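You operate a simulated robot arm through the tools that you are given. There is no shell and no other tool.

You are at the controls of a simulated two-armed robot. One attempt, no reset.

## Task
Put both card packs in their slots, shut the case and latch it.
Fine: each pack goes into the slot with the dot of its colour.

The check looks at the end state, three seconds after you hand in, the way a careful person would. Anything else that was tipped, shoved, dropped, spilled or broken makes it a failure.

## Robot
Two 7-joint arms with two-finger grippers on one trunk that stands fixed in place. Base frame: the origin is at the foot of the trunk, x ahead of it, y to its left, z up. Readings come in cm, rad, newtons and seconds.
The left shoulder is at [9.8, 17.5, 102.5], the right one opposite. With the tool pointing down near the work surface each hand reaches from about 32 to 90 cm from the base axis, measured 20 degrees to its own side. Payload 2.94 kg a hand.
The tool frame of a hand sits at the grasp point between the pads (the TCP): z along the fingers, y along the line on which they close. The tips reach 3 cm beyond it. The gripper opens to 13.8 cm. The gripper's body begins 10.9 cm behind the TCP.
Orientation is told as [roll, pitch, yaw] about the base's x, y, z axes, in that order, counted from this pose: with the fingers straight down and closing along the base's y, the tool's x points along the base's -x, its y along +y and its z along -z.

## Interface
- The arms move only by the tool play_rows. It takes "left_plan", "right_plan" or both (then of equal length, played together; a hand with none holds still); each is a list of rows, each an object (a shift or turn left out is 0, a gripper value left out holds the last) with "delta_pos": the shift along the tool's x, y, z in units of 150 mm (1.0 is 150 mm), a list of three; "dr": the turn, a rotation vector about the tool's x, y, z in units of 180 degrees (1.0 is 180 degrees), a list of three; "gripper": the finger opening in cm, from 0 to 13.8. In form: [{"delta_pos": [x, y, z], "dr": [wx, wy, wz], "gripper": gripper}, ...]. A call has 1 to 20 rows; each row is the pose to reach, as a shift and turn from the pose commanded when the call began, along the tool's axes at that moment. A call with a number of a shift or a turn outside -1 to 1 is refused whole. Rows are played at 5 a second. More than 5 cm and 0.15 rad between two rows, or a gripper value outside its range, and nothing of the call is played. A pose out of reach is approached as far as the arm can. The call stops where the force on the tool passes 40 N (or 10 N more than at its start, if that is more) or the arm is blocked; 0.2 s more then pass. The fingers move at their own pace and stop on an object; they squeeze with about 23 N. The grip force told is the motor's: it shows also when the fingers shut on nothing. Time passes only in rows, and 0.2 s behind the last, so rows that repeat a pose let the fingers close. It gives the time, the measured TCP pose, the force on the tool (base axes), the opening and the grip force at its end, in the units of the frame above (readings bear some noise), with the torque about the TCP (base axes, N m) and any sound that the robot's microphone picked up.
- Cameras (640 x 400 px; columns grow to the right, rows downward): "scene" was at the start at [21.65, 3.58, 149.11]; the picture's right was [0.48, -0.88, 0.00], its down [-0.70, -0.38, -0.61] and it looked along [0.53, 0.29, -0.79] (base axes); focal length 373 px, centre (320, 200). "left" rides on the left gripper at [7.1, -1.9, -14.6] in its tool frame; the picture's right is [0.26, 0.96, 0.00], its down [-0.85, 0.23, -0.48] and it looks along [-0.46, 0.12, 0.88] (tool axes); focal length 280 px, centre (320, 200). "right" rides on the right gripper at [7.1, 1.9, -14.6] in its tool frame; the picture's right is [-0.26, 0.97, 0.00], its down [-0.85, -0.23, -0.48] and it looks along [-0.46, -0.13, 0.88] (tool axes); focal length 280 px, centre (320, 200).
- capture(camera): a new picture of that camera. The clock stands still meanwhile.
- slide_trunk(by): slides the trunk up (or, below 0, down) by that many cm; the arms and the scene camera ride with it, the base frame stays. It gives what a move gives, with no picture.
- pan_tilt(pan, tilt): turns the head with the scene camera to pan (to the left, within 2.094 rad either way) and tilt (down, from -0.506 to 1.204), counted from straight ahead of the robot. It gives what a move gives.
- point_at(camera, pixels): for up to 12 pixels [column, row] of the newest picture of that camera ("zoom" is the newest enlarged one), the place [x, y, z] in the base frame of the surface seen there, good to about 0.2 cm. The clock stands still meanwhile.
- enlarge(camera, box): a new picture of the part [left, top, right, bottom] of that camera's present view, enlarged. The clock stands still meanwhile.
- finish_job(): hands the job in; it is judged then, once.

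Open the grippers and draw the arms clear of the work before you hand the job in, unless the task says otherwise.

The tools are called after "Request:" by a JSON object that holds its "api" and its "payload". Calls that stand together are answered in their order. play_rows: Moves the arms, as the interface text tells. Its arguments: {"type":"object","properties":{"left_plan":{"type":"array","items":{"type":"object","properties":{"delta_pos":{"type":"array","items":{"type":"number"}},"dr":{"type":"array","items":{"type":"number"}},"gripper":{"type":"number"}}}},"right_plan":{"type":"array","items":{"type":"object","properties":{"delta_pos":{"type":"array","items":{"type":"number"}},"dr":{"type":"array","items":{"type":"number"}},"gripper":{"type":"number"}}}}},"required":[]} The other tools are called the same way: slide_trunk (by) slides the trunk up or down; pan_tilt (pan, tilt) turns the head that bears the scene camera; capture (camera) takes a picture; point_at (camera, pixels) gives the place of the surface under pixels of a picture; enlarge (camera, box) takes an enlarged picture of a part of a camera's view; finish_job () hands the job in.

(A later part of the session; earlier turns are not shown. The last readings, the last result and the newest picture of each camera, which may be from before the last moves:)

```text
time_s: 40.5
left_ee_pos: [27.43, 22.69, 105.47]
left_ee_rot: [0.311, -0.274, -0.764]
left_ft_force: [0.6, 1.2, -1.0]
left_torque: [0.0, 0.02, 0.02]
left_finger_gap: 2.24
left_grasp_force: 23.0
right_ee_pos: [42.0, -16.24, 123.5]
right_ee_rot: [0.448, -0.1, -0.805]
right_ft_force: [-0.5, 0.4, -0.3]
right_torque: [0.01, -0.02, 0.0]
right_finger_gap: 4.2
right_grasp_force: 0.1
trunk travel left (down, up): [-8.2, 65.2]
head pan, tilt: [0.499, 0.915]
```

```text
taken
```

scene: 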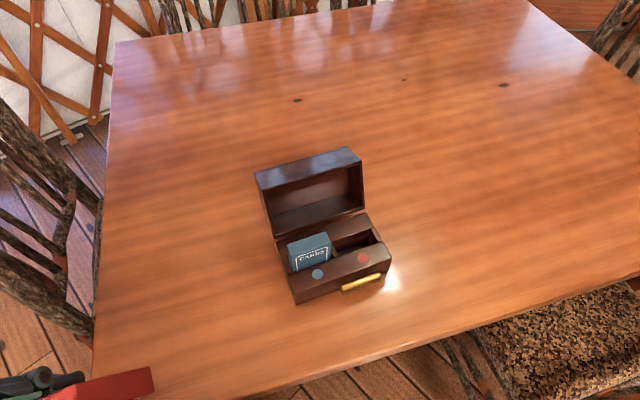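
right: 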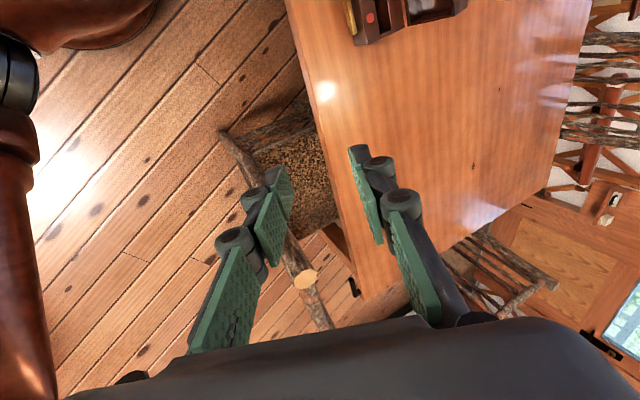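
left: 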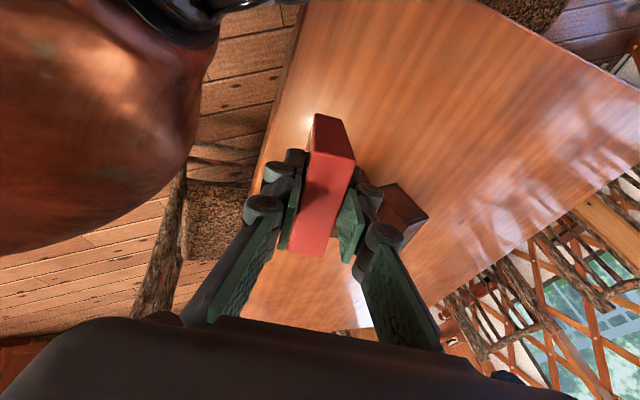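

All is at rest again: left (27.4,22.7,105.4), right (42,-16.2,123.4), both slightly tilted, red still held. I slowly bring both hands forward and upright with gentle acceleration.

Request:
{"api": "play_rows", "payload": {"left_plan": [{"delta_pos": [-0.008, 0.019, 0.013], "dr": [0.002, 0.0018, 0.0003]}, {"delta_pos": [-0.027, 0.067, 0.047], "dr": [0.007, 0.006, 0.001]}, {"delta_pos": [-0.057, 0.144, 0.1], "dr": [0.015, 0.013, 0.002]}, {"delta_pos": [-0.096, 0.24, 0.167], "dr": [0.025, 0.022, 0.003]}, {"delta_pos": [-0.138, 0.345, 0.241], "dr": [0.036, 0.0315, 0.005]}, {"delta_pos": [-0.184, 0.46, 0.321], "dr": [0.0475, 0.042, 0.0066]}, {"delta_pos": [-0.23, 0.575, 0.401], "dr": [0.0594, 0.0525, 0.008]}, {"delta_pos": [-0.272, 0.681, 0.475], "dr": [0.07, 0.062, 0.0097]}, {"delta_pos": [-0.31, 0.777, 0.542], "dr": [0.08, 0.071, 0.011]}, {"delta_pos": [-0.345, 0.863, 0.602], "dr": [0.089, 0.079, 0.0123]}, {"delta_pos": [-0.368, 0.921, 0.642], "dr": [0.095, 0.084, 0.013]}, {"delta_pos": [-0.383, 0.959, 0.669], "dr": [0.099, 0.0875, 0.0137]}, {"delta_pos": [-0.383, 0.959, 0.669], "dr": [0.099, 0.0875, 0.0137]}, {"delta_pos": [-0.383, 0.959, 0.669], "dr": [0.099, 0.0875, 0.0137]}], "right_plan": [{"delta_pos": [-0.013, 0.008, 0.02], "dr": [0.003, 0.0006, 0.0001]}, {"delta_pos": [-0.046, 0.027, 0.07], "dr": [0.01, 0.002, 0.0005]}, {"delta_pos": [-0.099, 0.057, 0.149], "dr": [0.0215, 0.005, 0.001]}, {"delta_pos": [-0.166, 0.096, 0.249], "dr": [0.036, 0.008, 0.002]}, {"delta_pos": [-0.238, 0.138, 0.358], "dr": [0.0515, 0.0115, 0.0025]}, {"delta_pos": [-0.318, 0.183, 0.478], "dr": [0.0686, 0.0154, 0.0034]}, {"delta_pos": [-0.397, 0.229, 0.597], "dr": [0.086, 0.019, 0.004]}, {"delta_pos": [-0.47, 0.271, 0.706], "dr": [0.1015, 0.023, 0.005]}, {"delta_pos": [-0.536, 0.309, 0.806], "dr": [0.116, 0.026, 0.0057]}, {"delta_pos": [-0.596, 0.344, 0.896], "dr": [0.129, 0.029, 0.0063]}, {"delta_pos": [-0.636, 0.367, 0.955], "dr": [0.137, 0.031, 0.0067]}, {"delta_pos": [-0.662, 0.382, 0.995], "dr": [0.143, 0.032, 0.007]}, {"delta_pos": [-0.662, 0.382, 0.995], "dr": [0.143, 0.032, 0.007]}, {"delta_pos": [-0.662, 0.382, 0.995], "dr": [0.143, 0.032, 0.007]}]}}

Request:
{"api": "capture", "payload": {"camera": "scene"}}

```text
time_s: 43.5
left_ee_pos: [43.81, 29.93, 102.06]
left_ee_rot: [-0.003, 0.002, -0.763]
left_ft_force: [0.8, 0.1, -1.8]
left_torque: [0.0, 0.0, -0.03]
left_finger_gap: 2.22
left_grasp_force: 22.3
right_ee_pos: [57.91, -15.96, 113.48]
right_ee_rot: [0.002, 0.003, -0.804]
right_ft_force: [0.6, 0.0, 0.4]
right_torque: [0.0, -0.02, 0.01]
right_finger_gap: 4.17
right_grasp_force: 0.0
trunk travel left (down, up): [-8.2, 65.2]
head pan, tilt: [0.499, 0.915]
```

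```text
taken
```

scene: 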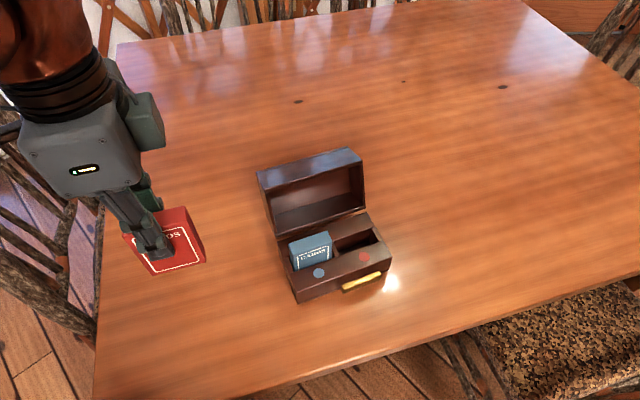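

Upright and steady now. I raise the trunk back in two 6 cm steps, so the left arm gets room to reach over the case.

Request:
{"api": "slide_trunk", "payload": {"by": 6}}

Request:
{"api": "pan_tilt", "payload": {"pan": 0.52, "tilt": 0.915}}

Request:
{"api": "slide_trunk", "payload": {"by": 6.2}}

Request:
{"api": "pan_tilt", "payload": {"pan": 0.499, "tilt": 0.915}}

Request:
{"api": "capture", "payload": {"camera": "scene"}}

```text
time_s: 44.5
left_ee_pos: [44.09, 29.98, 107.93]
left_ee_rot: [-0.004, 0.001, -0.763]
left_ft_force: [0.8, -0.2, -1.8]
left_torque: [-0.01, 0.05, -0.03]
left_finger_gap: 2.23
left_grasp_force: 23.4
right_ee_pos: [58.05, -15.96, 119.36]
right_ee_rot: [-0.001, 0.004, -0.805]
right_ft_force: [-0.5, -0.3, 0.1]
right_torque: [-0.02, 0.05, 0.0]
right_finger_gap: 4.19
right_grasp_force: 0.0
trunk travel left (down, up): [-14.2, 59.2]
head pan, tilt: [0.499, 0.915]
```

```text
time_s: 45.1
left_ee_pos: [43.91, 29.9, 108.01]
left_ee_rot: [-0.004, 0.003, -0.762]
left_ft_force: [-0.9, -0.5, -0.8]
left_torque: [-0.01, 0.0, 0.01]
left_finger_gap: 2.22
left_grasp_force: 23.1
right_ee_pos: [57.92, -16.06, 119.56]
right_ee_rot: [-0.001, 0.002, -0.804]
right_ft_force: [0.2, -0.2, -0.7]
right_torque: [-0.02, 0.02, -0.01]
right_finger_gap: 4.2
right_grasp_force: 0.2
trunk travel left (down, up): [-14.2, 59.2]
head pan, tilt: [0.52, 0.915]
```

```text
time_s: 46.1
left_ee_pos: [44.06, 29.87, 114.19]
left_ee_rot: [-0.002, 0.004, -0.762]
left_ft_force: [0.8, -0.6, -0.8]
left_torque: [-0.01, 0.02, 0.03]
left_finger_gap: 2.26
left_grasp_force: 23.6
right_ee_pos: [58.0, -16.11, 125.68]
right_ee_rot: [-0.001, 0.005, -0.804]
right_ft_force: [-0.1, 0.2, -0.6]
right_torque: [0.01, 0.07, -0.02]
right_finger_gap: 4.2
right_grasp_force: 0.2
trunk travel left (down, up): [-20.4, 53.0]
head pan, tilt: [0.52, 0.915]
```

```text
time_s: 46.8
left_ee_pos: [43.94, 30.0, 114.31]
left_ee_rot: [-0.004, 0.001, -0.763]
left_ft_force: [-0.8, 0.5, -0.9]
left_torque: [-0.02, -0.01, 0.0]
left_finger_gap: 2.24
left_grasp_force: 23.3
right_ee_pos: [57.9, -16.09, 125.64]
right_ee_rot: [0.0, 0.003, -0.804]
right_ft_force: [-0.7, 0.7, 0.3]
right_torque: [-0.01, 0.0, -0.03]
right_finger_gap: 4.22
right_grasp_force: 0.0
trunk travel left (down, up): [-20.4, 53.0]
head pan, tilt: [0.499, 0.915]
```

```text
taken
```

scene: 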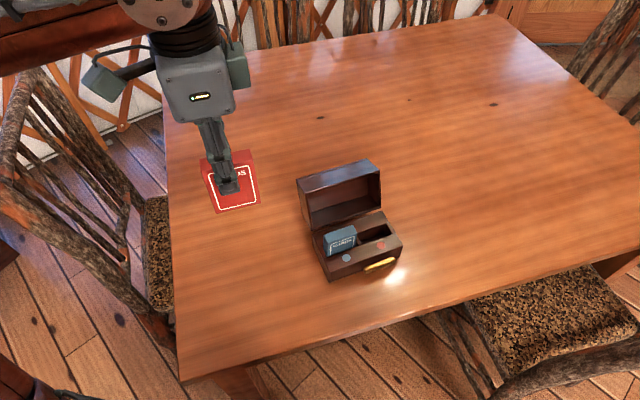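

The trunk is back at its original height with the view restored (dots at (347,257),(381,245)). I carry red slowly half way to the red slot.

Request:
{"api": "play_rows", "payload": {"left_plan": [{"delta_pos": [-0.02, 0.002, 0.01], "dr": [0, 0, 0]}, {"delta_pos": [-0.06, 0.007, 0.035], "dr": [0, 0, -0.001]}, {"delta_pos": [-0.13, 0.015, 0.075], "dr": [0, 0, -0.002]}, {"delta_pos": [-0.22, 0.024, 0.125], "dr": [0, 0, -0.004]}, {"delta_pos": [-0.32, 0.035, 0.185], "dr": [0, 0, -0.006]}, {"delta_pos": [-0.43, 0.048, 0.25], "dr": [0, 0, -0.008]}, {"delta_pos": [-0.54, 0.06, 0.31], "dr": [0, 0, -0.01]}, {"delta_pos": [-0.64, 0.071, 0.37], "dr": [0, 0, -0.012]}, {"delta_pos": [-0.73, 0.081, 0.42], "dr": [0, 0, -0.014]}, {"delta_pos": [-0.8, 0.09, 0.46], "dr": [0, 0, -0.0155]}, {"delta_pos": [-0.845, 0.095, 0.485], "dr": [0, 0, -0.0165]}, {"delta_pos": [-0.867, 0.097, 0.5], "dr": [0, 0, -0.0167]}, {"delta_pos": [-0.867, 0.097, 0.5], "dr": [0, 0, -0.0167]}, {"delta_pos": [-0.867, 0.097, 0.5], "dr": [0, 0, -0.0167]}]}}

Request:
{"api": "capture", "payload": {"camera": "scene"}}

```text
time_s: 49.8
left_ee_pos: [54.29, 22.07, 106.71]
left_ee_rot: [-0.005, 0.002, -0.711]
left_ft_force: [-0.6, 0.2, -0.9]
left_torque: [0.02, 0.0, 0.01]
left_finger_gap: 2.24
left_grasp_force: 22.8
right_ee_pos: [57.79, -16.08, 125.68]
right_ee_rot: [0.0, 0.003, -0.805]
right_ft_force: [0.4, 0.1, -0.5]
right_torque: [-0.02, -0.02, 0.03]
right_finger_gap: 4.19
right_grasp_force: 0.0
trunk travel left (down, up): [-20.4, 53.0]
head pan, tilt: [0.499, 0.915]
```

```text
taken
```

scene: 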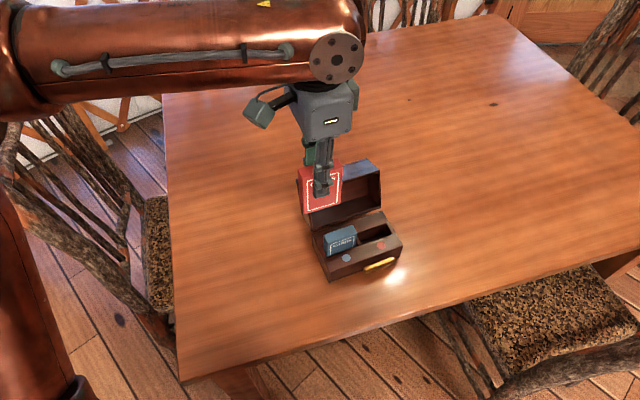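

Smooth, no sway. I continue to above the red slot at z≈98.

Request:
{"api": "play_rows", "payload": {"left_plan": [{"delta_pos": [-0.02, 0.001, 0.01]}, {"delta_pos": [-0.06, 0.004, 0.04]}, {"delta_pos": [-0.13, 0.008, 0.085]}, {"delta_pos": [-0.22, 0.013, 0.145]}, {"delta_pos": [-0.32, 0.02, 0.21]}, {"delta_pos": [-0.43, 0.026, 0.28]}, {"delta_pos": [-0.54, 0.033, 0.35]}, {"delta_pos": [-0.64, 0.04, 0.415]}, {"delta_pos": [-0.73, 0.045, 0.475]}, {"delta_pos": [-0.805, 0.05, 0.52]}, {"delta_pos": [-0.855, 0.053, 0.555]}, {"delta_pos": [-0.877, 0.054, 0.567]}, {"delta_pos": [-0.877, 0.054, 0.567]}, {"delta_pos": [-0.877, 0.054, 0.567]}]}}

Request:
{"api": "capture", "payload": {"camera": "scene"}}

Request:
{"api": "enlarge", "payload": {"camera": "scene", "box": [290, 150, 430, 290]}}

Request:
{"api": "capture", "payload": {"camera": "left"}}

```text
time_s: 52.8
left_ee_pos: [58.79, 20.31, 98.02]
left_ee_rot: [-0.002, 0.003, -0.711]
left_ft_force: [-0.5, -0.9, -1.4]
left_torque: [0.02, 0.06, 0.01]
left_finger_gap: 2.27
left_grasp_force: 23.0
left hand out of reach, approached as far as the arm can: row 5, 6, 7, 8, 9, 10, 11, 12, 13, 14
right_ee_pos: [57.92, -16.0, 125.72]
right_ee_rot: [-0.001, 0.003, -0.805]
right_ft_force: [-0.1, -0.3, -0.6]
right_torque: [0.02, 0.02, 0.02]
right_finger_gap: 4.2
right_grasp_force: 0.1
trunk travel left (down, up): [-20.4, 53.0]
head pan, tilt: [0.499, 0.915]
```

```text
taken
```

scene: 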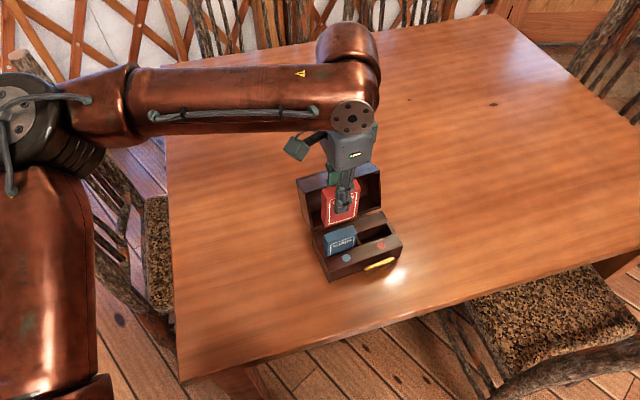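

```text
2.86 times, centred on (360, 220) of scene
```

zoom: 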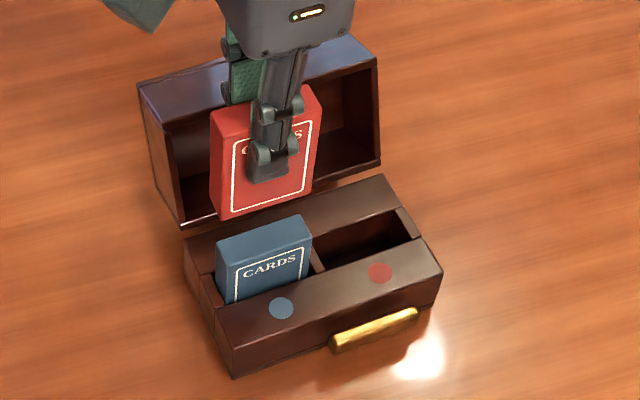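

```text
taken
```

left: 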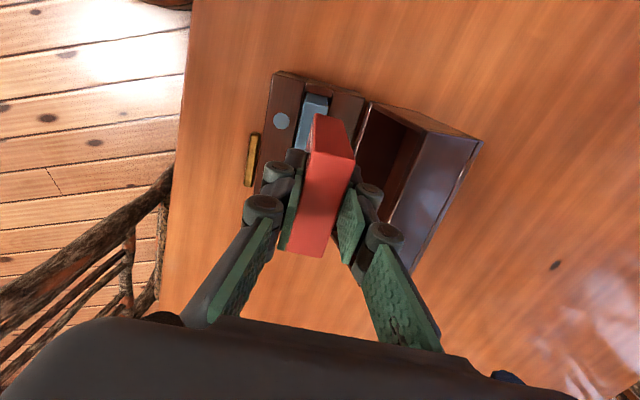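

The left arm stalled at (58.8,20.3) short of the slot — a joint limit with the elbow far out. I back off a little, raise, and turn the hand to yaw 0 so the elbow can come in before trying again.

Request:
{"api": "play_rows", "payload": {"left_plan": [{"delta_pos": [0.2, -0.01, -0.05]}, {"delta_pos": [0.4, -0.02, -0.12]}, {"delta_pos": [0.55, -0.035, -0.2]}, {"delta_pos": [0.65, -0.04, -0.3]}, {"delta_pos": [0.72, -0.045, -0.4], "dr": [0, 0, -0.01]}, {"delta_pos": [0.78, -0.05, -0.48], "dr": [0, 0, -0.03]}, {"delta_pos": [0.8, -0.05, -0.53], "dr": [0, 0, -0.06]}, {"delta_pos": [0.8, -0.05, -0.53], "dr": [0, 0, -0.09]}, {"delta_pos": [0.8, -0.05, -0.53], "dr": [0, 0, -0.12]}, {"delta_pos": [0.8, -0.05, -0.53], "dr": [0, 0, -0.15]}, {"delta_pos": [0.8, -0.05, -0.53], "dr": [0, 0, -0.18]}, {"delta_pos": [0.8, -0.05, -0.53], "dr": [0, 0, -0.21]}, {"delta_pos": [0.8, -0.05, -0.53], "dr": [0, 0, -0.228]}, {"delta_pos": [0.8, -0.05, -0.53], "dr": [0, 0, -0.228]}]}}

Request:
{"api": "capture", "payload": {"camera": "scene"}}

```text
time_s: 55.8
left_ee_pos: [49.38, 27.46, 105.98]
left_ee_rot: [-0.002, 0.004, 0.006]
left_ft_force: [0.3, 0.4, -1.6]
left_torque: [0.01, 0.0, 0.0]
left_finger_gap: 2.23
left_grasp_force: 22.8
right_ee_pos: [57.85, -16.02, 125.73]
right_ee_rot: [0.001, 0.003, -0.805]
right_ft_force: [0.5, -0.1, -0.4]
right_torque: [-0.02, 0.0, 0.0]
right_finger_gap: 4.18
right_grasp_force: 0.0
trunk travel left (down, up): [-20.4, 53.0]
head pan, tilt: [0.499, 0.915]
```

```text
taken
```

scene: 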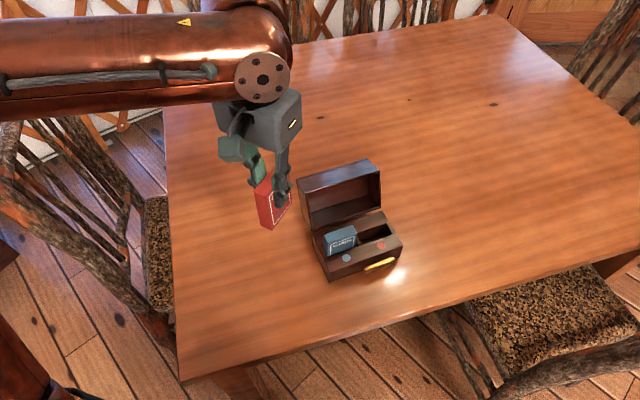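

The hand is at (49.4,27.5,106), yaw 0. I move at this yaw to above the red slot.

Request:
{"api": "play_rows", "payload": {"left_plan": [{"delta_pos": [-0.02, -0.018, 0]}, {"delta_pos": [-0.07, -0.06, 0.01]}, {"delta_pos": [-0.15, -0.134, 0.02]}, {"delta_pos": [-0.24, -0.215, 0.03]}, {"delta_pos": [-0.34, -0.305, 0.04]}, {"delta_pos": [-0.45, -0.405, 0.05]}, {"delta_pos": [-0.56, -0.505, 0.06]}, {"delta_pos": [-0.66, -0.595, 0.07]}, {"delta_pos": [-0.75, -0.68, 0.08]}, {"delta_pos": [-0.83, -0.75, 0.09]}, {"delta_pos": [-0.9, -0.815, 0.1]}, {"delta_pos": [-0.95, -0.86, 0.1]}, {"delta_pos": [-0.975, -0.885, 0.1]}, {"delta_pos": [-0.987, -0.893, 0.1]}, {"delta_pos": [-0.987, -0.893, 0.1]}]}}

Request:
{"api": "capture", "payload": {"camera": "scene"}}

```text
time_s: 59.0
left_ee_pos: [57.77, 20.27, 103.81]
left_ee_rot: [0.0, 0.001, 0.007]
left_ft_force: [-0.3, 0.7, -0.4]
left_torque: [0.0, 0.03, -0.02]
left_finger_gap: 2.22
left_grasp_force: 23.4
left hand out of reach, approached as far as the arm can: row 7, 8, 9, 10, 11, 12, 13, 14, 15
right_ee_pos: [57.89, -16.01, 125.72]
right_ee_rot: [0.001, 0.004, -0.803]
right_ft_force: [0.3, -0.5, 0.3]
right_torque: [0.02, -0.02, -0.02]
right_finger_gap: 4.21
right_grasp_force: 0.1
trunk travel left (down, up): [-20.4, 53.0]
head pan, tilt: [0.499, 0.915]
```

```text
taken
```

scene: 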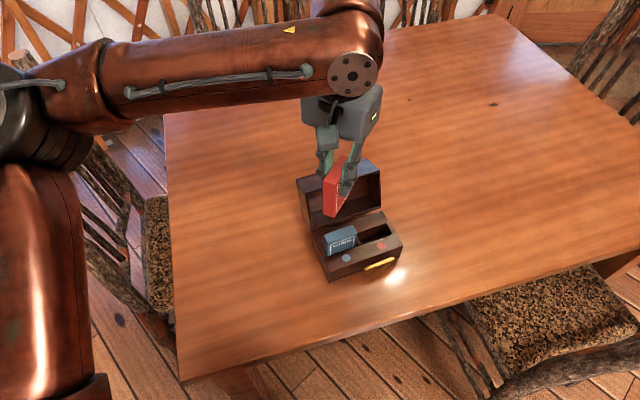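

It stalls at the same place regardless of yaw, so the limit is the arm's elbow posture. I measure where the left arm's links are.

Request:
{"api": "point_at", "payload": {"camera": "scene", "pixels": [[15, 105], [10, 90], [40, 90], [110, 90], [200, 75], [300, 60], [352, 75], [345, 15], [50, 220], [50, 300], [60, 380], [20, 380]]}}

```text
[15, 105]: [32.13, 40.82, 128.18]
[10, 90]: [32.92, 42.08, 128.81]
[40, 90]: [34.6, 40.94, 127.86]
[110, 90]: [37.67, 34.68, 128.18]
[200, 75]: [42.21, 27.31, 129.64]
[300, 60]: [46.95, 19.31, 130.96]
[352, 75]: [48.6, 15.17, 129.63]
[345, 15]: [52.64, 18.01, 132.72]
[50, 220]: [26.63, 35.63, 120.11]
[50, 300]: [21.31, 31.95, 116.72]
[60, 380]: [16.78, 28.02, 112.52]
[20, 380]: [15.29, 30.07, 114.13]
```

The left elbow is swung far out at about (32,42,122). I unwind it by extending the arm: first outward to about (66,35,106).

Request:
{"api": "play_rows", "payload": {"left_plan": [{"delta_pos": [-0.011, 0.02, -0.01]}, {"delta_pos": [-0.038, 0.068, -0.02]}, {"delta_pos": [-0.08, 0.147, -0.04]}, {"delta_pos": [-0.137, 0.245, -0.06]}, {"delta_pos": [-0.197, 0.353, -0.08]}, {"delta_pos": [-0.262, 0.47, -0.1]}, {"delta_pos": [-0.328, 0.588, -0.12]}, {"delta_pos": [-0.388, 0.696, -0.14]}, {"delta_pos": [-0.443, 0.794, -0.147]}, {"delta_pos": [-0.492, 0.882, -0.147]}, {"delta_pos": [-0.525, 0.941, -0.147]}, {"delta_pos": [-0.547, 0.98, -0.147]}, {"delta_pos": [-0.547, 0.98, -0.147]}]}}

```text
time_s: 61.8
left_ee_pos: [65.7, 35.28, 105.76]
left_ee_rot: [-0.001, 0.002, 0.005]
left_ft_force: [0.3, 0.5, -1.4]
left_torque: [-0.02, 0.01, 0.01]
left_finger_gap: 2.24
left_grasp_force: 23.2
right_ee_pos: [57.83, -16.01, 125.76]
right_ee_rot: [0.0, 0.004, -0.804]
right_ft_force: [0.6, 0.4, 0.0]
right_torque: [0.02, 0.02, -0.01]
right_finger_gap: 4.18
right_grasp_force: 0.0
trunk travel left (down, up): [-20.4, 53.0]
head pan, tilt: [0.499, 0.915]
```

Reached cleanly. Next I extend forward to about (79,31,106).

Request:
{"api": "play_rows", "payload": {"left_plan": [{"delta_pos": [-0.02, -0.01, 0]}, {"delta_pos": [-0.065, -0.02, 0]}, {"delta_pos": [-0.14, -0.04, 0]}, {"delta_pos": [-0.23, -0.07, 0]}, {"delta_pos": [-0.34, -0.1, 0]}, {"delta_pos": [-0.45, -0.14, 0]}, {"delta_pos": [-0.56, -0.18, 0]}, {"delta_pos": [-0.67, -0.21, 0]}, {"delta_pos": [-0.76, -0.24, 0]}, {"delta_pos": [-0.83, -0.26, 0]}, {"delta_pos": [-0.88, -0.28, 0]}, {"delta_pos": [-0.9, -0.29, 0]}, {"delta_pos": [-0.9, -0.29, 0]}]}}

Request:
{"api": "capture", "payload": {"camera": "scene"}}

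```text
time_s: 64.5
left_ee_pos: [66.6, 35.01, 105.25]
left_ee_rot: [-0.003, 0.001, 0.005]
left_ft_force: [0.0, -0.3, -0.6]
left_torque: [-0.01, 0.02, -0.01]
left_finger_gap: 2.24
left_grasp_force: 22.9
left hand out of reach, approached as far as the arm can: row 2, 3, 4, 5, 6, 7, 8, 9, 10, 11, 12, 13
right_ee_pos: [57.86, -15.96, 125.72]
right_ee_rot: [0.0, 0.003, -0.804]
right_ft_force: [0.3, 0.6, -0.3]
right_torque: [-0.01, -0.01, 0.01]
right_finger_gap: 4.21
right_grasp_force: 0.1
trunk travel left (down, up): [-20.4, 53.0]
head pan, tilt: [0.499, 0.915]
```

```text
taken
```

scene: 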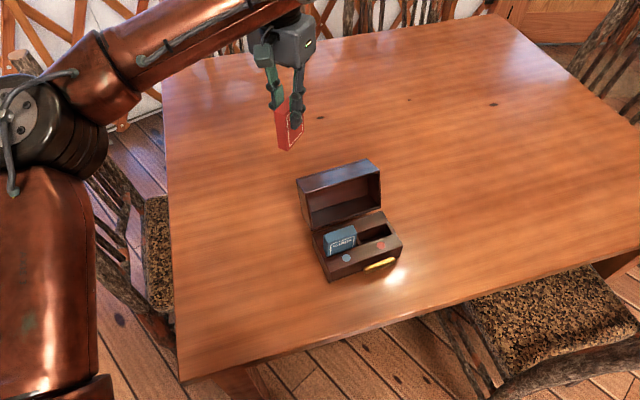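

The arm stalls at x≈66.6 with the upper arm pinned high. Raising the trunk lets the arm reach downward with a lower elbow, so I slide up in steps.

Request:
{"api": "slide_trunk", "payload": {"by": 7}}

Request:
{"api": "slide_trunk", "payload": {"by": 7}}

Request:
{"api": "play_rows", "payload": {"left_plan": [{"delta_pos": [0.005, 0, 0.02]}, {"delta_pos": [0.01, 0, 0.08]}, {"delta_pos": [0.02, 0, 0.18]}, {"delta_pos": [0.02, 0, 0.3]}, {"delta_pos": [0.02, 0, 0.42]}, {"delta_pos": [0.02, 0, 0.54]}, {"delta_pos": [0.02, 0, 0.66]}, {"delta_pos": [0.02, 0, 0.76]}, {"delta_pos": [0.02, 0, 0.83]}, {"delta_pos": [0.02, 0, 0.87]}, {"delta_pos": [0.02, 0, 0.87]}]}}

Request:
{"api": "capture", "payload": {"camera": "scene"}}

```text
time_s: 65.6
left_ee_pos: [63.97, 35.07, 115.86]
left_ee_rot: [-0.003, -0.058, 0.008]
left_ft_force: [0.0, -0.5, -0.9]
left_torque: [0.01, 0.08, 0.0]
left_finger_gap: 2.22
left_grasp_force: 22.8
right_ee_pos: [58.09, -16.07, 132.67]
right_ee_rot: [-0.002, 0.003, -0.804]
right_ft_force: [0.0, 0.6, -0.3]
right_torque: [-0.01, 0.05, -0.02]
right_finger_gap: 4.17
right_grasp_force: 0.0
trunk travel left (down, up): [-27.4, 46.0]
head pan, tilt: [0.499, 0.915]
```

```text
time_s: 66.7
left_ee_pos: [61.69, 35.11, 125.94]
left_ee_rot: [-0.003, -0.114, 0.009]
left_ft_force: [-0.3, 0.2, -1.3]
left_torque: [0.01, 0.05, 0.03]
left_finger_gap: 2.25
left_grasp_force: 23.5
right_ee_pos: [58.03, -15.95, 139.61]
right_ee_rot: [-0.001, 0.003, -0.805]
right_ft_force: [0.8, 0.3, -1.4]
right_torque: [0.01, 0.03, -0.01]
right_finger_gap: 4.17
right_grasp_force: 0.0
trunk travel left (down, up): [-34.4, 39.0]
head pan, tilt: [0.499, 0.915]
```

```text
time_s: 69.1
left_ee_pos: [62.78, 34.98, 113.06]
left_ee_rot: [-0.004, -0.112, 0.006]
left_ft_force: [-1.3, 0.1, -1.1]
left_torque: [0.03, 0.07, 0.01]
left_finger_gap: 2.24
left_grasp_force: 22.6
right_ee_pos: [57.82, -16.04, 139.74]
right_ee_rot: [0.0, 0.002, -0.805]
right_ft_force: [0.0, -0.2, -0.4]
right_torque: [0.02, 0.0, -0.02]
right_finger_gap: 4.19
right_grasp_force: 0.0
trunk travel left (down, up): [-34.4, 39.0]
head pan, tilt: [0.499, 0.915]
```

```text
taken
```

scene: 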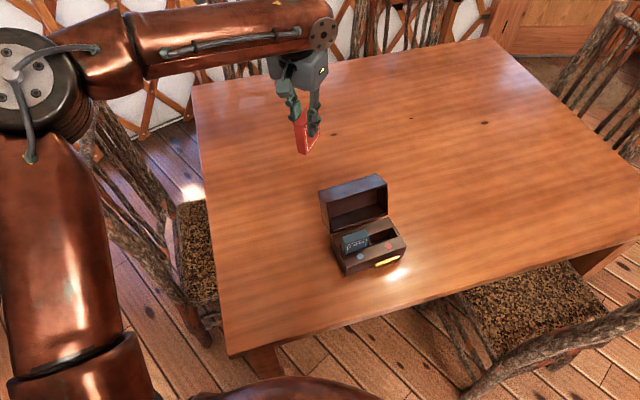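

The trunk is 14 cm up and the left hand lowers freely now. I level the hand and move inward toward (68,22,106).

Request:
{"api": "play_rows", "payload": {"left_plan": [{"delta_pos": [-0.006, -0.017, 0.01], "dr": [0, 0.003, 0]}, {"delta_pos": [-0.02, -0.06, 0.035], "dr": [0, 0.006, 0]}, {"delta_pos": [-0.044, -0.13, 0.075], "dr": [0, 0.01, 0]}, {"delta_pos": [-0.073, -0.217, 0.125], "dr": [0, 0.014, 0]}, {"delta_pos": [-0.105, -0.312, 0.18], "dr": [0, 0.018, 0]}, {"delta_pos": [-0.14, -0.416, 0.24], "dr": [0, 0.022, 0]}, {"delta_pos": [-0.175, -0.52, 0.3], "dr": [0, 0.026, 0]}, {"delta_pos": [-0.207, -0.616, 0.357], "dr": [0, 0.03, 0]}, {"delta_pos": [-0.237, -0.702, 0.407], "dr": [0, 0.033, 0]}, {"delta_pos": [-0.263, -0.78, 0.453], "dr": [0, 0.0357, 0]}, {"delta_pos": [-0.28, -0.832, 0.483], "dr": [0, 0.0357, 0]}, {"delta_pos": [-0.292, -0.867, 0.503], "dr": [0, 0.0357, 0]}, {"delta_pos": [-0.292, -0.867, 0.503], "dr": [0, 0.0357, 0]}]}}

Request:
{"api": "capture", "payload": {"camera": "scene"}}

```text
time_s: 71.9
left_ee_pos: [59.47, 28.11, 107.31]
left_ee_rot: [-0.002, -0.004, 0.007]
left_ft_force: [0.2, 0.2, -0.3]
left_torque: [0.0, -0.01, 0.02]
left_finger_gap: 2.25
left_grasp_force: 22.5
left hand out of reach, approached as far as the arm can: row 4, 5, 6, 7, 8, 9, 10, 11, 12, 13
right_ee_pos: [57.98, -16.01, 139.83]
right_ee_rot: [-0.002, 0.003, -0.805]
right_ft_force: [1.0, -0.9, 0.1]
right_torque: [0.0, 0.02, -0.02]
right_finger_gap: 4.21
right_grasp_force: 0.0
trunk travel left (down, up): [-34.4, 39.0]
head pan, tilt: [0.499, 0.915]
```

```text
taken
```

scene: 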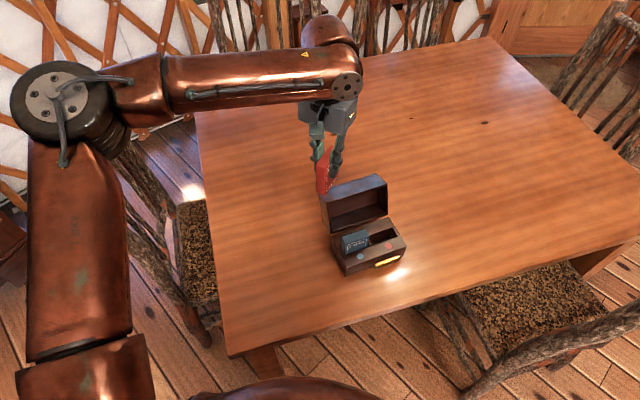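

Raising the trunk made it worse, so the left arm cannot get over the red slot. New plan: set the red pack on the table just left of the case with the left hand and let the right hand, which reached there easily, insert it. First I move the left hand back clear of the lid.

Request:
{"api": "play_rows", "payload": {"left_plan": [{"delta_pos": [0.02, 0.01, -0.01]}, {"delta_pos": [0.06, 0.03, -0.03]}, {"delta_pos": [0.13, 0.06, -0.07]}, {"delta_pos": [0.22, 0.1, -0.12]}, {"delta_pos": [0.33, 0.14, -0.17]}, {"delta_pos": [0.45, 0.19, -0.22]}, {"delta_pos": [0.57, 0.24, -0.27]}, {"delta_pos": [0.68, 0.29, -0.32]}, {"delta_pos": [0.77, 0.33, -0.35]}, {"delta_pos": [0.84, 0.36, -0.38]}, {"delta_pos": [0.88, 0.38, -0.4]}, {"delta_pos": [0.9, 0.4, -0.4]}, {"delta_pos": [0.9, 0.4, -0.4]}]}}

Request:
{"api": "slide_trunk", "payload": {"by": -7}}

Request:
{"api": "slide_trunk", "payload": {"by": -7}}

Request:
{"api": "capture", "payload": {"camera": "scene"}}

```text
time_s: 74.7
left_ee_pos: [46.1, 33.88, 113.14]
left_ee_rot: [-0.004, -0.002, 0.007]
left_ft_force: [0.1, -0.1, -1.4]
left_torque: [-0.02, -0.01, -0.02]
left_finger_gap: 2.26
left_grasp_force: 22.9
right_ee_pos: [57.84, -16.03, 139.8]
right_ee_rot: [0.002, 0.003, -0.805]
right_ft_force: [0.3, -0.4, 0.4]
right_torque: [-0.01, 0.03, -0.02]
right_finger_gap: 4.18
right_grasp_force: 0.0
trunk travel left (down, up): [-34.4, 39.0]
head pan, tilt: [0.499, 0.915]
```

```text
time_s: 75.8
left_ee_pos: [45.89, 34.11, 106.17]
left_ee_rot: [0.001, -0.004, 0.006]
left_ft_force: [-0.3, -0.1, -1.0]
left_torque: [0.0, -0.03, 0.01]
left_finger_gap: 2.21
left_grasp_force: 23.1
right_ee_pos: [57.7, -16.03, 132.88]
right_ee_rot: [0.001, 0.002, -0.805]
right_ft_force: [0.3, 0.2, 0.1]
right_torque: [-0.04, -0.04, 0.03]
right_finger_gap: 4.21
right_grasp_force: 0.0
trunk travel left (down, up): [-27.4, 46.0]
head pan, tilt: [0.499, 0.915]
```

```text
time_s: 76.9
left_ee_pos: [45.97, 34.11, 99.26]
left_ee_rot: [-0.003, -0.003, 0.005]
left_ft_force: [-0.7, 0.0, -0.8]
left_torque: [0.01, -0.03, -0.02]
left_finger_gap: 2.24
left_grasp_force: 23.1
right_ee_pos: [57.7, -16.07, 125.89]
right_ee_rot: [0.002, 0.001, -0.805]
right_ft_force: [-0.5, 0.3, 0.5]
right_torque: [0.02, -0.03, -0.01]
right_finger_gap: 4.21
right_grasp_force: 0.1
trunk travel left (down, up): [-20.4, 53.0]
head pan, tilt: [0.499, 0.915]
```

```text
taken
```

scene: 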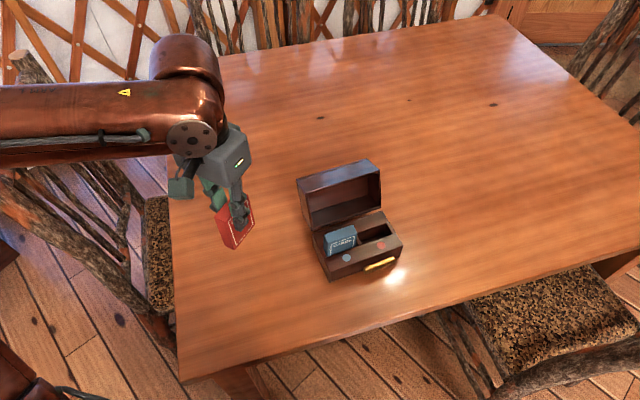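

Left hand is at (46,34,99) and the trunk is back at the start height. I take red to the set-down spot (50.6,26) beside the case, turning to yaw -41° so it is parallel to the slots.

Request:
{"api": "play_rows", "payload": {"left_plan": [{"delta_pos": [-0.006, -0.011, 0], "dr": [0, 0, 0.005]}, {"delta_pos": [-0.02, -0.04, 0], "dr": [0, 0, 0.016]}, {"delta_pos": [-0.046, -0.08, 0], "dr": [0, 0, 0.034]}, {"delta_pos": [-0.077, -0.135, 0], "dr": [0, 0, 0.057]}, {"delta_pos": [-0.11, -0.195, 0], "dr": [0, 0, 0.082]}, {"delta_pos": [-0.147, -0.26, 0], "dr": [0, 0, 0.108]}, {"delta_pos": [-0.184, -0.325, 0], "dr": [0, 0, 0.135]}, {"delta_pos": [-0.218, -0.384, 0], "dr": [0, 0, 0.16]}, {"delta_pos": [-0.25, -0.437, 0], "dr": [0, 0, 0.183]}, {"delta_pos": [-0.276, -0.486, 0], "dr": [0, 0, 0.203]}, {"delta_pos": [-0.295, -0.52, 0], "dr": [0, 0, 0.217]}, {"delta_pos": [-0.307, -0.54, 0], "dr": [0, 0, 0.227]}, {"delta_pos": [-0.307, -0.54, 0], "dr": [0, 0, 0.227]}]}}

Request:
{"api": "capture", "payload": {"camera": "scene"}}

Request:
{"api": "capture", "payload": {"camera": "left"}}

```text
time_s: 79.7
left_ee_pos: [50.64, 25.93, 99.18]
left_ee_rot: [0.0, -0.004, -0.711]
left_ft_force: [0.9, 0.9, -1.0]
left_torque: [-0.02, 0.0, 0.02]
left_finger_gap: 2.24
left_grasp_force: 23.1
right_ee_pos: [57.99, -16.0, 125.75]
right_ee_rot: [0.001, 0.003, -0.804]
right_ft_force: [0.1, 0.5, 0.6]
right_torque: [-0.01, -0.01, 0.01]
right_finger_gap: 4.19
right_grasp_force: 0.0
trunk travel left (down, up): [-20.4, 53.0]
head pan, tilt: [0.499, 0.915]
```

```text
taken
```

scene: 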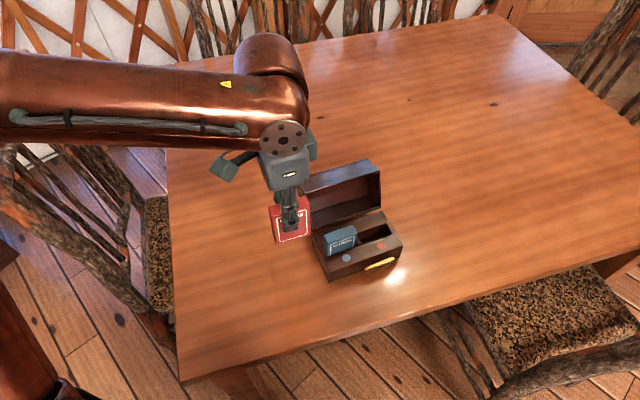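

```text
taken
```

left: 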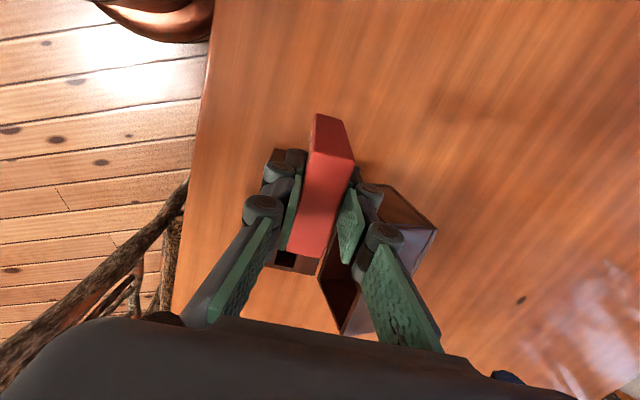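

It is in place above the spot at (50.6,25.9). I lower it slowly toward the table.

Request:
{"api": "play_rows", "payload": {"left_plan": [{"delta_pos": [0, 0, 0.02]}, {"delta_pos": [0, 0, 0.07]}, {"delta_pos": [0, 0, 0.14]}, {"delta_pos": [0, 0, 0.22]}, {"delta_pos": [0, 0, 0.31]}, {"delta_pos": [0, 0, 0.4]}, {"delta_pos": [0, 0, 0.49]}, {"delta_pos": [0, 0, 0.58]}, {"delta_pos": [0, 0, 0.67]}, {"delta_pos": [0, 0, 0.75]}, {"delta_pos": [0, 0, 0.82]}, {"delta_pos": [0, 0, 0.88]}, {"delta_pos": [0, 0, 0.93]}, {"delta_pos": [0, 0, 0.965]}, {"delta_pos": [0, 0, 0.965]}]}}

Request:
{"api": "capture", "payload": {"camera": "scene"}}

```text
time_s: 82.9
left_ee_pos: [50.57, 25.83, 84.66]
left_ee_rot: [0.0, -0.002, -0.708]
left_ft_force: [0.7, -0.3, -1.6]
left_torque: [0.0, -0.02, -0.02]
left_finger_gap: 2.28
left_grasp_force: 22.8
right_ee_pos: [57.89, -16.06, 125.73]
right_ee_rot: [0.0, 0.004, -0.803]
right_ft_force: [0.9, -0.3, -0.1]
right_torque: [-0.01, 0.01, -0.03]
right_finger_gap: 4.18
right_grasp_force: 0.0
trunk travel left (down, up): [-20.4, 53.0]
head pan, tilt: [0.499, 0.915]
```

```text
taken
```

scene: 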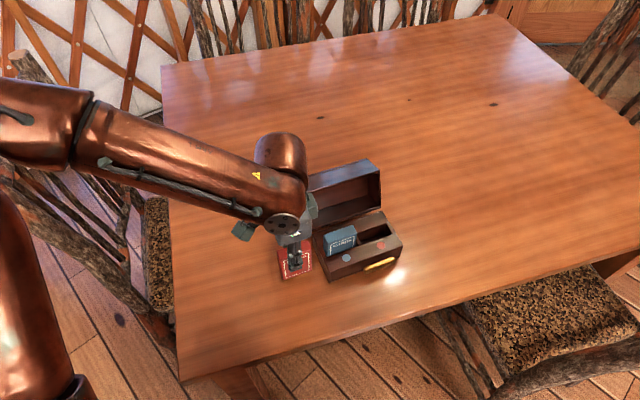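

Lowering worked at the trunk's normal height. I set the pack down the last 0.75 cm, open the left hand, and rise straight up.

Request:
{"api": "play_rows", "payload": {"left_plan": [{"delta_pos": [0, 0, 0.02]}, {"delta_pos": [0, 0, 0.04]}, {"delta_pos": [0, 0, 0.05]}, {"delta_pos": [0, 0, 0.05]}, {"delta_pos": [0, 0, 0.05], "gripper": 2.6}, {"delta_pos": [0, 0, 0.05], "gripper": 3.2}, {"delta_pos": [0, 0, 0.05], "gripper": 4.2}, {"delta_pos": [0, 0, 0.05], "gripper": 4.6}, {"delta_pos": [0, 0, 0.03], "gripper": 4.6}, {"delta_pos": [0, 0, -0.05], "gripper": 4.6}, {"delta_pos": [0, 0, -0.17], "gripper": 4.6}, {"delta_pos": [0, 0, -0.3], "gripper": 4.6}, {"delta_pos": [0, 0, -0.45], "gripper": 4.6}, {"delta_pos": [0, 0, -0.6], "gripper": 4.6}, {"delta_pos": [0, 0, -0.75], "gripper": 4.6}, {"delta_pos": [0, 0, -0.87], "gripper": 4.6}, {"delta_pos": [0, 0, -0.95], "gripper": 4.6}, {"delta_pos": [0, 0, -0.98], "gripper": 4.6}, {"delta_pos": [0, 0, -0.98], "gripper": 4.6}]}}

Request:
{"api": "capture", "payload": {"camera": "left"}}

Request:
{"api": "capture", "payload": {"camera": "scene"}}

```text
time_s: 86.9
left_ee_pos: [50.63, 25.96, 99.37]
left_ee_rot: [-0.001, -0.004, -0.707]
left_ft_force: [0.0, 0.3, 0.3]
left_torque: [-0.01, -0.03, -0.02]
left_finger_gap: 4.6
left_grasp_force: 0.1
right_ee_pos: [57.81, -16.01, 125.83]
right_ee_rot: [-0.001, 0.003, -0.805]
right_ft_force: [-0.3, 0.1, 0.2]
right_torque: [0.01, 0.0, -0.03]
right_finger_gap: 4.21
right_grasp_force: 0.1
trunk travel left (down, up): [-20.4, 53.0]
head pan, tilt: [0.499, 0.915]
```

```text
taken
```

left: 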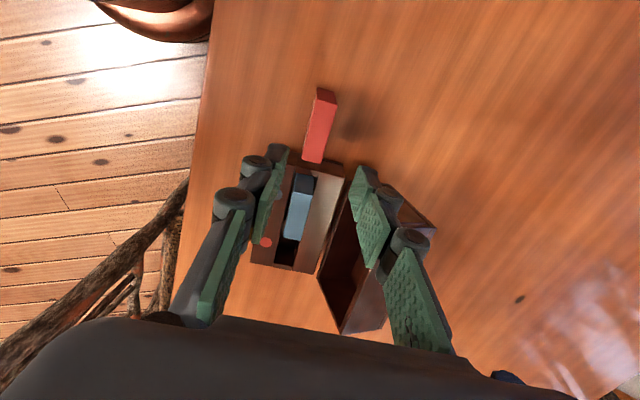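

```text
taken
```

scene: 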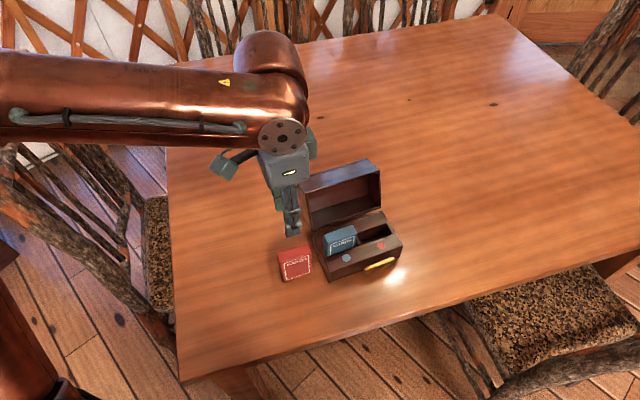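

Red stands upright beside the case. I measure its top corners from the left camera.

Request:
{"api": "enlarge", "payload": {"camera": "left", "box": [285, 80, 355, 170]}}

Request:
{"api": "point_at", "payload": {"camera": "left", "pixels": [[317, 97], [336, 101], [304, 160], [322, 162], [320, 130], [326, 100], [313, 160]]}}

Request:
{"api": "enlarge", "payload": {"camera": "scene", "box": [260, 225, 340, 295]}}

Request:
{"api": "point_at", "payload": {"camera": "scene", "pixels": [[279, 252], [307, 245], [282, 257], [310, 251], [285, 278], [311, 271]]}}

```text
4.44 times, centred on (320, 125) of left
```

zoom: 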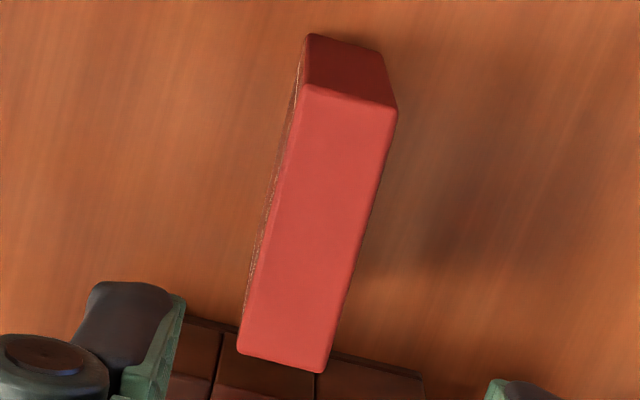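

```text
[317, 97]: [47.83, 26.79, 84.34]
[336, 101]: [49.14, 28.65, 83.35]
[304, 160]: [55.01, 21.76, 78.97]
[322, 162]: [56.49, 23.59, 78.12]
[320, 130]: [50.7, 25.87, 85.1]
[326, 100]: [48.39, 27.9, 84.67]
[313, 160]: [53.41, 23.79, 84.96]
```

```text
5.71 times, centred on (300, 260) of scene
```

zoom: 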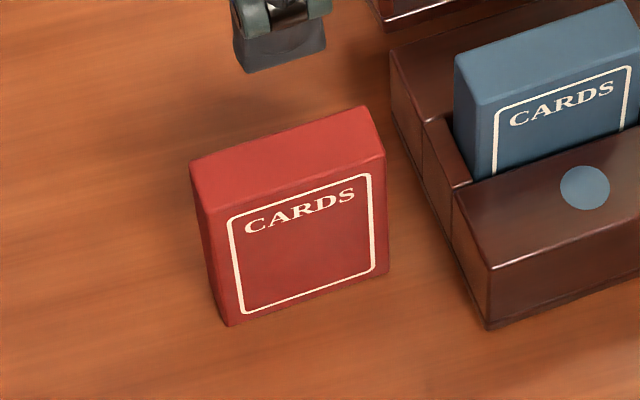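

```text
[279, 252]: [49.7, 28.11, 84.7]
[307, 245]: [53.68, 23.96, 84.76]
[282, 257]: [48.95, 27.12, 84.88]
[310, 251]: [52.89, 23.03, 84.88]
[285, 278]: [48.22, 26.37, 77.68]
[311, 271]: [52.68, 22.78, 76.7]
```

I withdraw the left hand back to the left, well clear of the case, while the right hand starts over.

Request:
{"api": "play_rows", "payload": {"left_plan": [{"delta_pos": [0.02, 0.006, -0.013]}, {"delta_pos": [0.065, 0.02, -0.046]}, {"delta_pos": [0.142, 0.043, -0.1]}, {"delta_pos": [0.237, 0.072, -0.167]}, {"delta_pos": [0.341, 0.103, -0.24]}, {"delta_pos": [0.455, 0.138, -0.32]}, {"delta_pos": [0.568, 0.172, -0.4]}, {"delta_pos": [0.672, 0.204, -0.474]}, {"delta_pos": [0.767, 0.232, -0.54]}, {"delta_pos": [0.852, 0.258, -0.6]}, {"delta_pos": [0.91, 0.276, -0.64]}, {"delta_pos": [0.947, 0.287, -0.667]}, {"delta_pos": [0.947, 0.287, -0.667]}], "right_plan": [{"delta_pos": [0, 0, 0.01], "gripper": 5}, {"delta_pos": [0, 0, 0.04]}, {"delta_pos": [0, 0, 0.09]}, {"delta_pos": [0, 0, 0.15]}, {"delta_pos": [0, 0, 0.22]}, {"delta_pos": [0, 0, 0.29]}, {"delta_pos": [0, 0, 0.36]}, {"delta_pos": [0, 0, 0.43]}, {"delta_pos": [0, 0, 0.49]}, {"delta_pos": [0, 0, 0.54]}, {"delta_pos": [0, 0, 0.565]}, {"delta_pos": [0, 0, 0.573]}, {"delta_pos": [0, 0, 0.573]}]}}

Request:
{"api": "play_rows", "payload": {"right_plan": [{"delta_pos": [0.016, 0.01, 0.012]}, {"delta_pos": [0.055, 0.037, 0.04]}, {"delta_pos": [0.12, 0.08, 0.086]}, {"delta_pos": [0.2, 0.135, 0.143]}, {"delta_pos": [0.29, 0.195, 0.206]}, {"delta_pos": [0.39, 0.26, 0.275]}, {"delta_pos": [0.49, 0.325, 0.344]}, {"delta_pos": [0.58, 0.39, 0.41]}, {"delta_pos": [0.66, 0.445, 0.464]}, {"delta_pos": [0.72, 0.485, 0.516]}, {"delta_pos": [0.765, 0.515, 0.55]}, {"delta_pos": [0.78, 0.527, 0.573]}, {"delta_pos": [0.78, 0.527, 0.573]}]}}

Request:
{"api": "capture", "payload": {"camera": "scene"}}

```text
time_s: 89.7
left_ee_pos: [42.73, 38.56, 109.45]
left_ee_rot: [0.001, -0.004, -0.706]
left_ft_force: [0.1, 0.0, -0.1]
left_torque: [0.0, -0.01, 0.01]
left_finger_gap: 4.61
left_grasp_force: 0.1
right_ee_pos: [57.76, -16.02, 117.15]
right_ee_rot: [0.001, 0.003, -0.804]
right_ft_force: [-0.3, -0.2, -0.5]
right_torque: [0.01, 0.02, 0.0]
right_finger_gap: 5.0
right_grasp_force: 0.1
trunk travel left (down, up): [-20.4, 53.0]
head pan, tilt: [0.499, 0.915]
```

```text
time_s: 92.5
left_ee_pos: [42.69, 38.48, 109.31]
left_ee_rot: [0.001, -0.002, -0.708]
left_ft_force: [0.0, -0.6, 0.6]
left_torque: [-0.05, -0.02, 0.0]
left_finger_gap: 4.63
left_grasp_force: 0.0
right_ee_pos: [55.38, -2.2, 108.58]
right_ee_rot: [0.0, 0.004, -0.805]
right_ft_force: [0.5, -0.5, -0.6]
right_torque: [0.0, 0.02, -0.02]
right_finger_gap: 4.99
right_grasp_force: 0.1
trunk travel left (down, up): [-20.4, 53.0]
head pan, tilt: [0.499, 0.915]
```

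```text
taken
```

scene: 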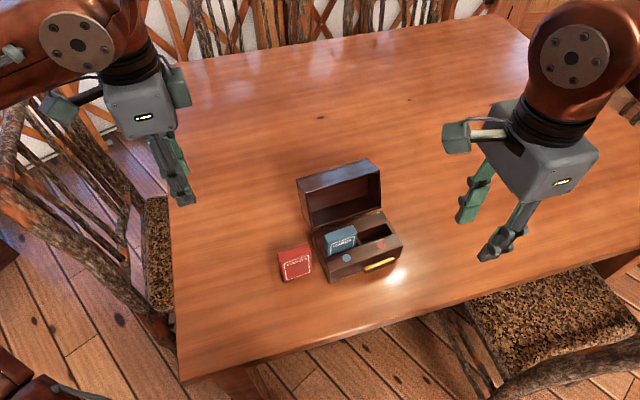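

The right hand is on its way; I move the left further out and bring the right hand on toward the red pack.

Request:
{"api": "play_rows", "payload": {"left_plan": [{"delta_pos": [0.01, 0.012, -0.004]}, {"delta_pos": [0.036, 0.043, -0.014]}, {"delta_pos": [0.078, 0.09, -0.03]}, {"delta_pos": [0.13, 0.15, -0.05]}, {"delta_pos": [0.187, 0.22, -0.072]}, {"delta_pos": [0.25, 0.29, -0.096]}, {"delta_pos": [0.31, 0.365, -0.12]}, {"delta_pos": [0.37, 0.43, -0.14]}, {"delta_pos": [0.42, 0.49, -0.16]}, {"delta_pos": [0.47, 0.547, -0.18]}, {"delta_pos": [0.5, 0.584, -0.19]}, {"delta_pos": [0.52, 0.608, -0.2]}, {"delta_pos": [0.52, 0.608, -0.2]}], "right_plan": [{"delta_pos": [0.016, 0.01, 0.006]}, {"delta_pos": [0.055, 0.037, 0.02], "dr": [0, 0, -0.001]}, {"delta_pos": [0.12, 0.08, 0.045], "dr": [0, 0, -0.002]}, {"delta_pos": [0.2, 0.135, 0.075], "dr": [0, 0, -0.004]}, {"delta_pos": [0.29, 0.195, 0.11], "dr": [0, 0, -0.006]}, {"delta_pos": [0.39, 0.26, 0.145], "dr": [0, 0, -0.008]}, {"delta_pos": [0.49, 0.325, 0.18], "dr": [0, 0, -0.01]}, {"delta_pos": [0.58, 0.39, 0.215], "dr": [0, 0, -0.012]}, {"delta_pos": [0.66, 0.445, 0.245], "dr": [0, 0, -0.013]}, {"delta_pos": [0.72, 0.49, 0.27], "dr": [0, 0, -0.0145]}, {"delta_pos": [0.765, 0.52, 0.29], "dr": [0, 0, -0.0155]}, {"delta_pos": [0.78, 0.533, 0.3], "dr": [0, 0, -0.0155]}, {"delta_pos": [0.78, 0.533, 0.3], "dr": [0, 0, -0.0155]}]}}

Request:
{"api": "capture", "payload": {"camera": "scene"}}

```text
time_s: 95.3
left_ee_pos: [42.63, 50.49, 112.38]
left_ee_rot: [-0.003, -0.004, -0.706]
left_ft_force: [0.5, 0.8, -0.1]
left_torque: [0.02, 0.02, -0.01]
left_finger_gap: 4.6
left_grasp_force: 0.0
right_ee_pos: [53.15, 12.08, 104.13]
right_ee_rot: [0.002, 0.002, -0.755]
right_ft_force: [-0.9, 0.3, 0.3]
right_torque: [0.02, -0.01, -0.01]
right_finger_gap: 5.01
right_grasp_force: 0.1
trunk travel left (down, up): [-20.4, 53.0]
head pan, tilt: [0.499, 0.915]
```

```text
taken
```

scene: 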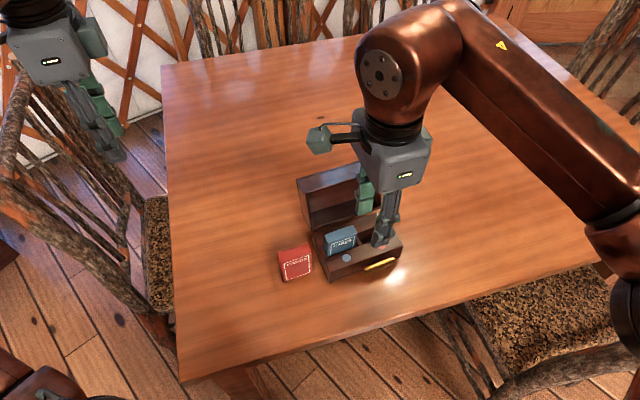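

All smooth. I continue to directly above the red pack.

Request:
{"api": "play_rows", "payload": {"right_plan": [{"delta_pos": [0.015, 0.011, 0.006]}, {"delta_pos": [0.052, 0.039, 0.02], "dr": [0, 0, -0.001]}, {"delta_pos": [0.11, 0.083, 0.04], "dr": [0, 0, -0.002]}, {"delta_pos": [0.186, 0.138, 0.07], "dr": [0, 0, -0.004]}, {"delta_pos": [0.27, 0.2, 0.1], "dr": [0, 0, -0.006]}, {"delta_pos": [0.357, 0.265, 0.13], "dr": [0, 0, -0.008]}, {"delta_pos": [0.446, 0.33, 0.165], "dr": [0, 0, -0.01]}, {"delta_pos": [0.53, 0.39, 0.195], "dr": [0, 0, -0.012]}, {"delta_pos": [0.6, 0.446, 0.22], "dr": [0, 0, -0.013]}, {"delta_pos": [0.67, 0.496, 0.25], "dr": [0, 0, -0.0145]}, {"delta_pos": [0.715, 0.53, 0.265], "dr": [0, 0, -0.0155]}, {"delta_pos": [0.743, 0.551, 0.275], "dr": [0, 0, -0.0155]}, {"delta_pos": [0.743, 0.551, 0.275], "dr": [0, 0, -0.0155]}]}}

Request:
{"api": "capture", "payload": {"camera": "right"}}

Request:
{"api": "capture", "payload": {"camera": "scene"}}

```text
time_s: 98.1
left_ee_pos: [42.65, 50.55, 112.23]
left_ee_rot: [-0.003, -0.004, -0.706]
left_ft_force: [0.0, 0.0, -0.5]
left_torque: [0.03, -0.01, -0.03]
left_finger_gap: 4.6
left_grasp_force: 0.1
right_ee_pos: [50.57, 25.59, 100.16]
right_ee_rot: [0.001, -0.001, -0.708]
right_ft_force: [1.1, 0.0, -0.8]
right_torque: [-0.04, 0.01, 0.0]
right_finger_gap: 4.99
right_grasp_force: 0.0
trunk travel left (down, up): [-20.4, 53.0]
head pan, tilt: [0.499, 0.915]
```

```text
taken
```

right: 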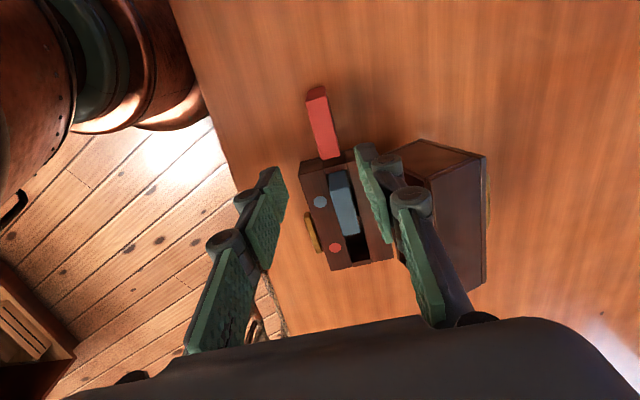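

```text
taken
```

scene: 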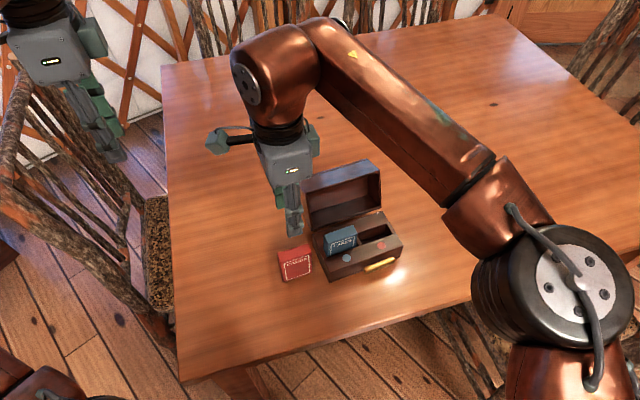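

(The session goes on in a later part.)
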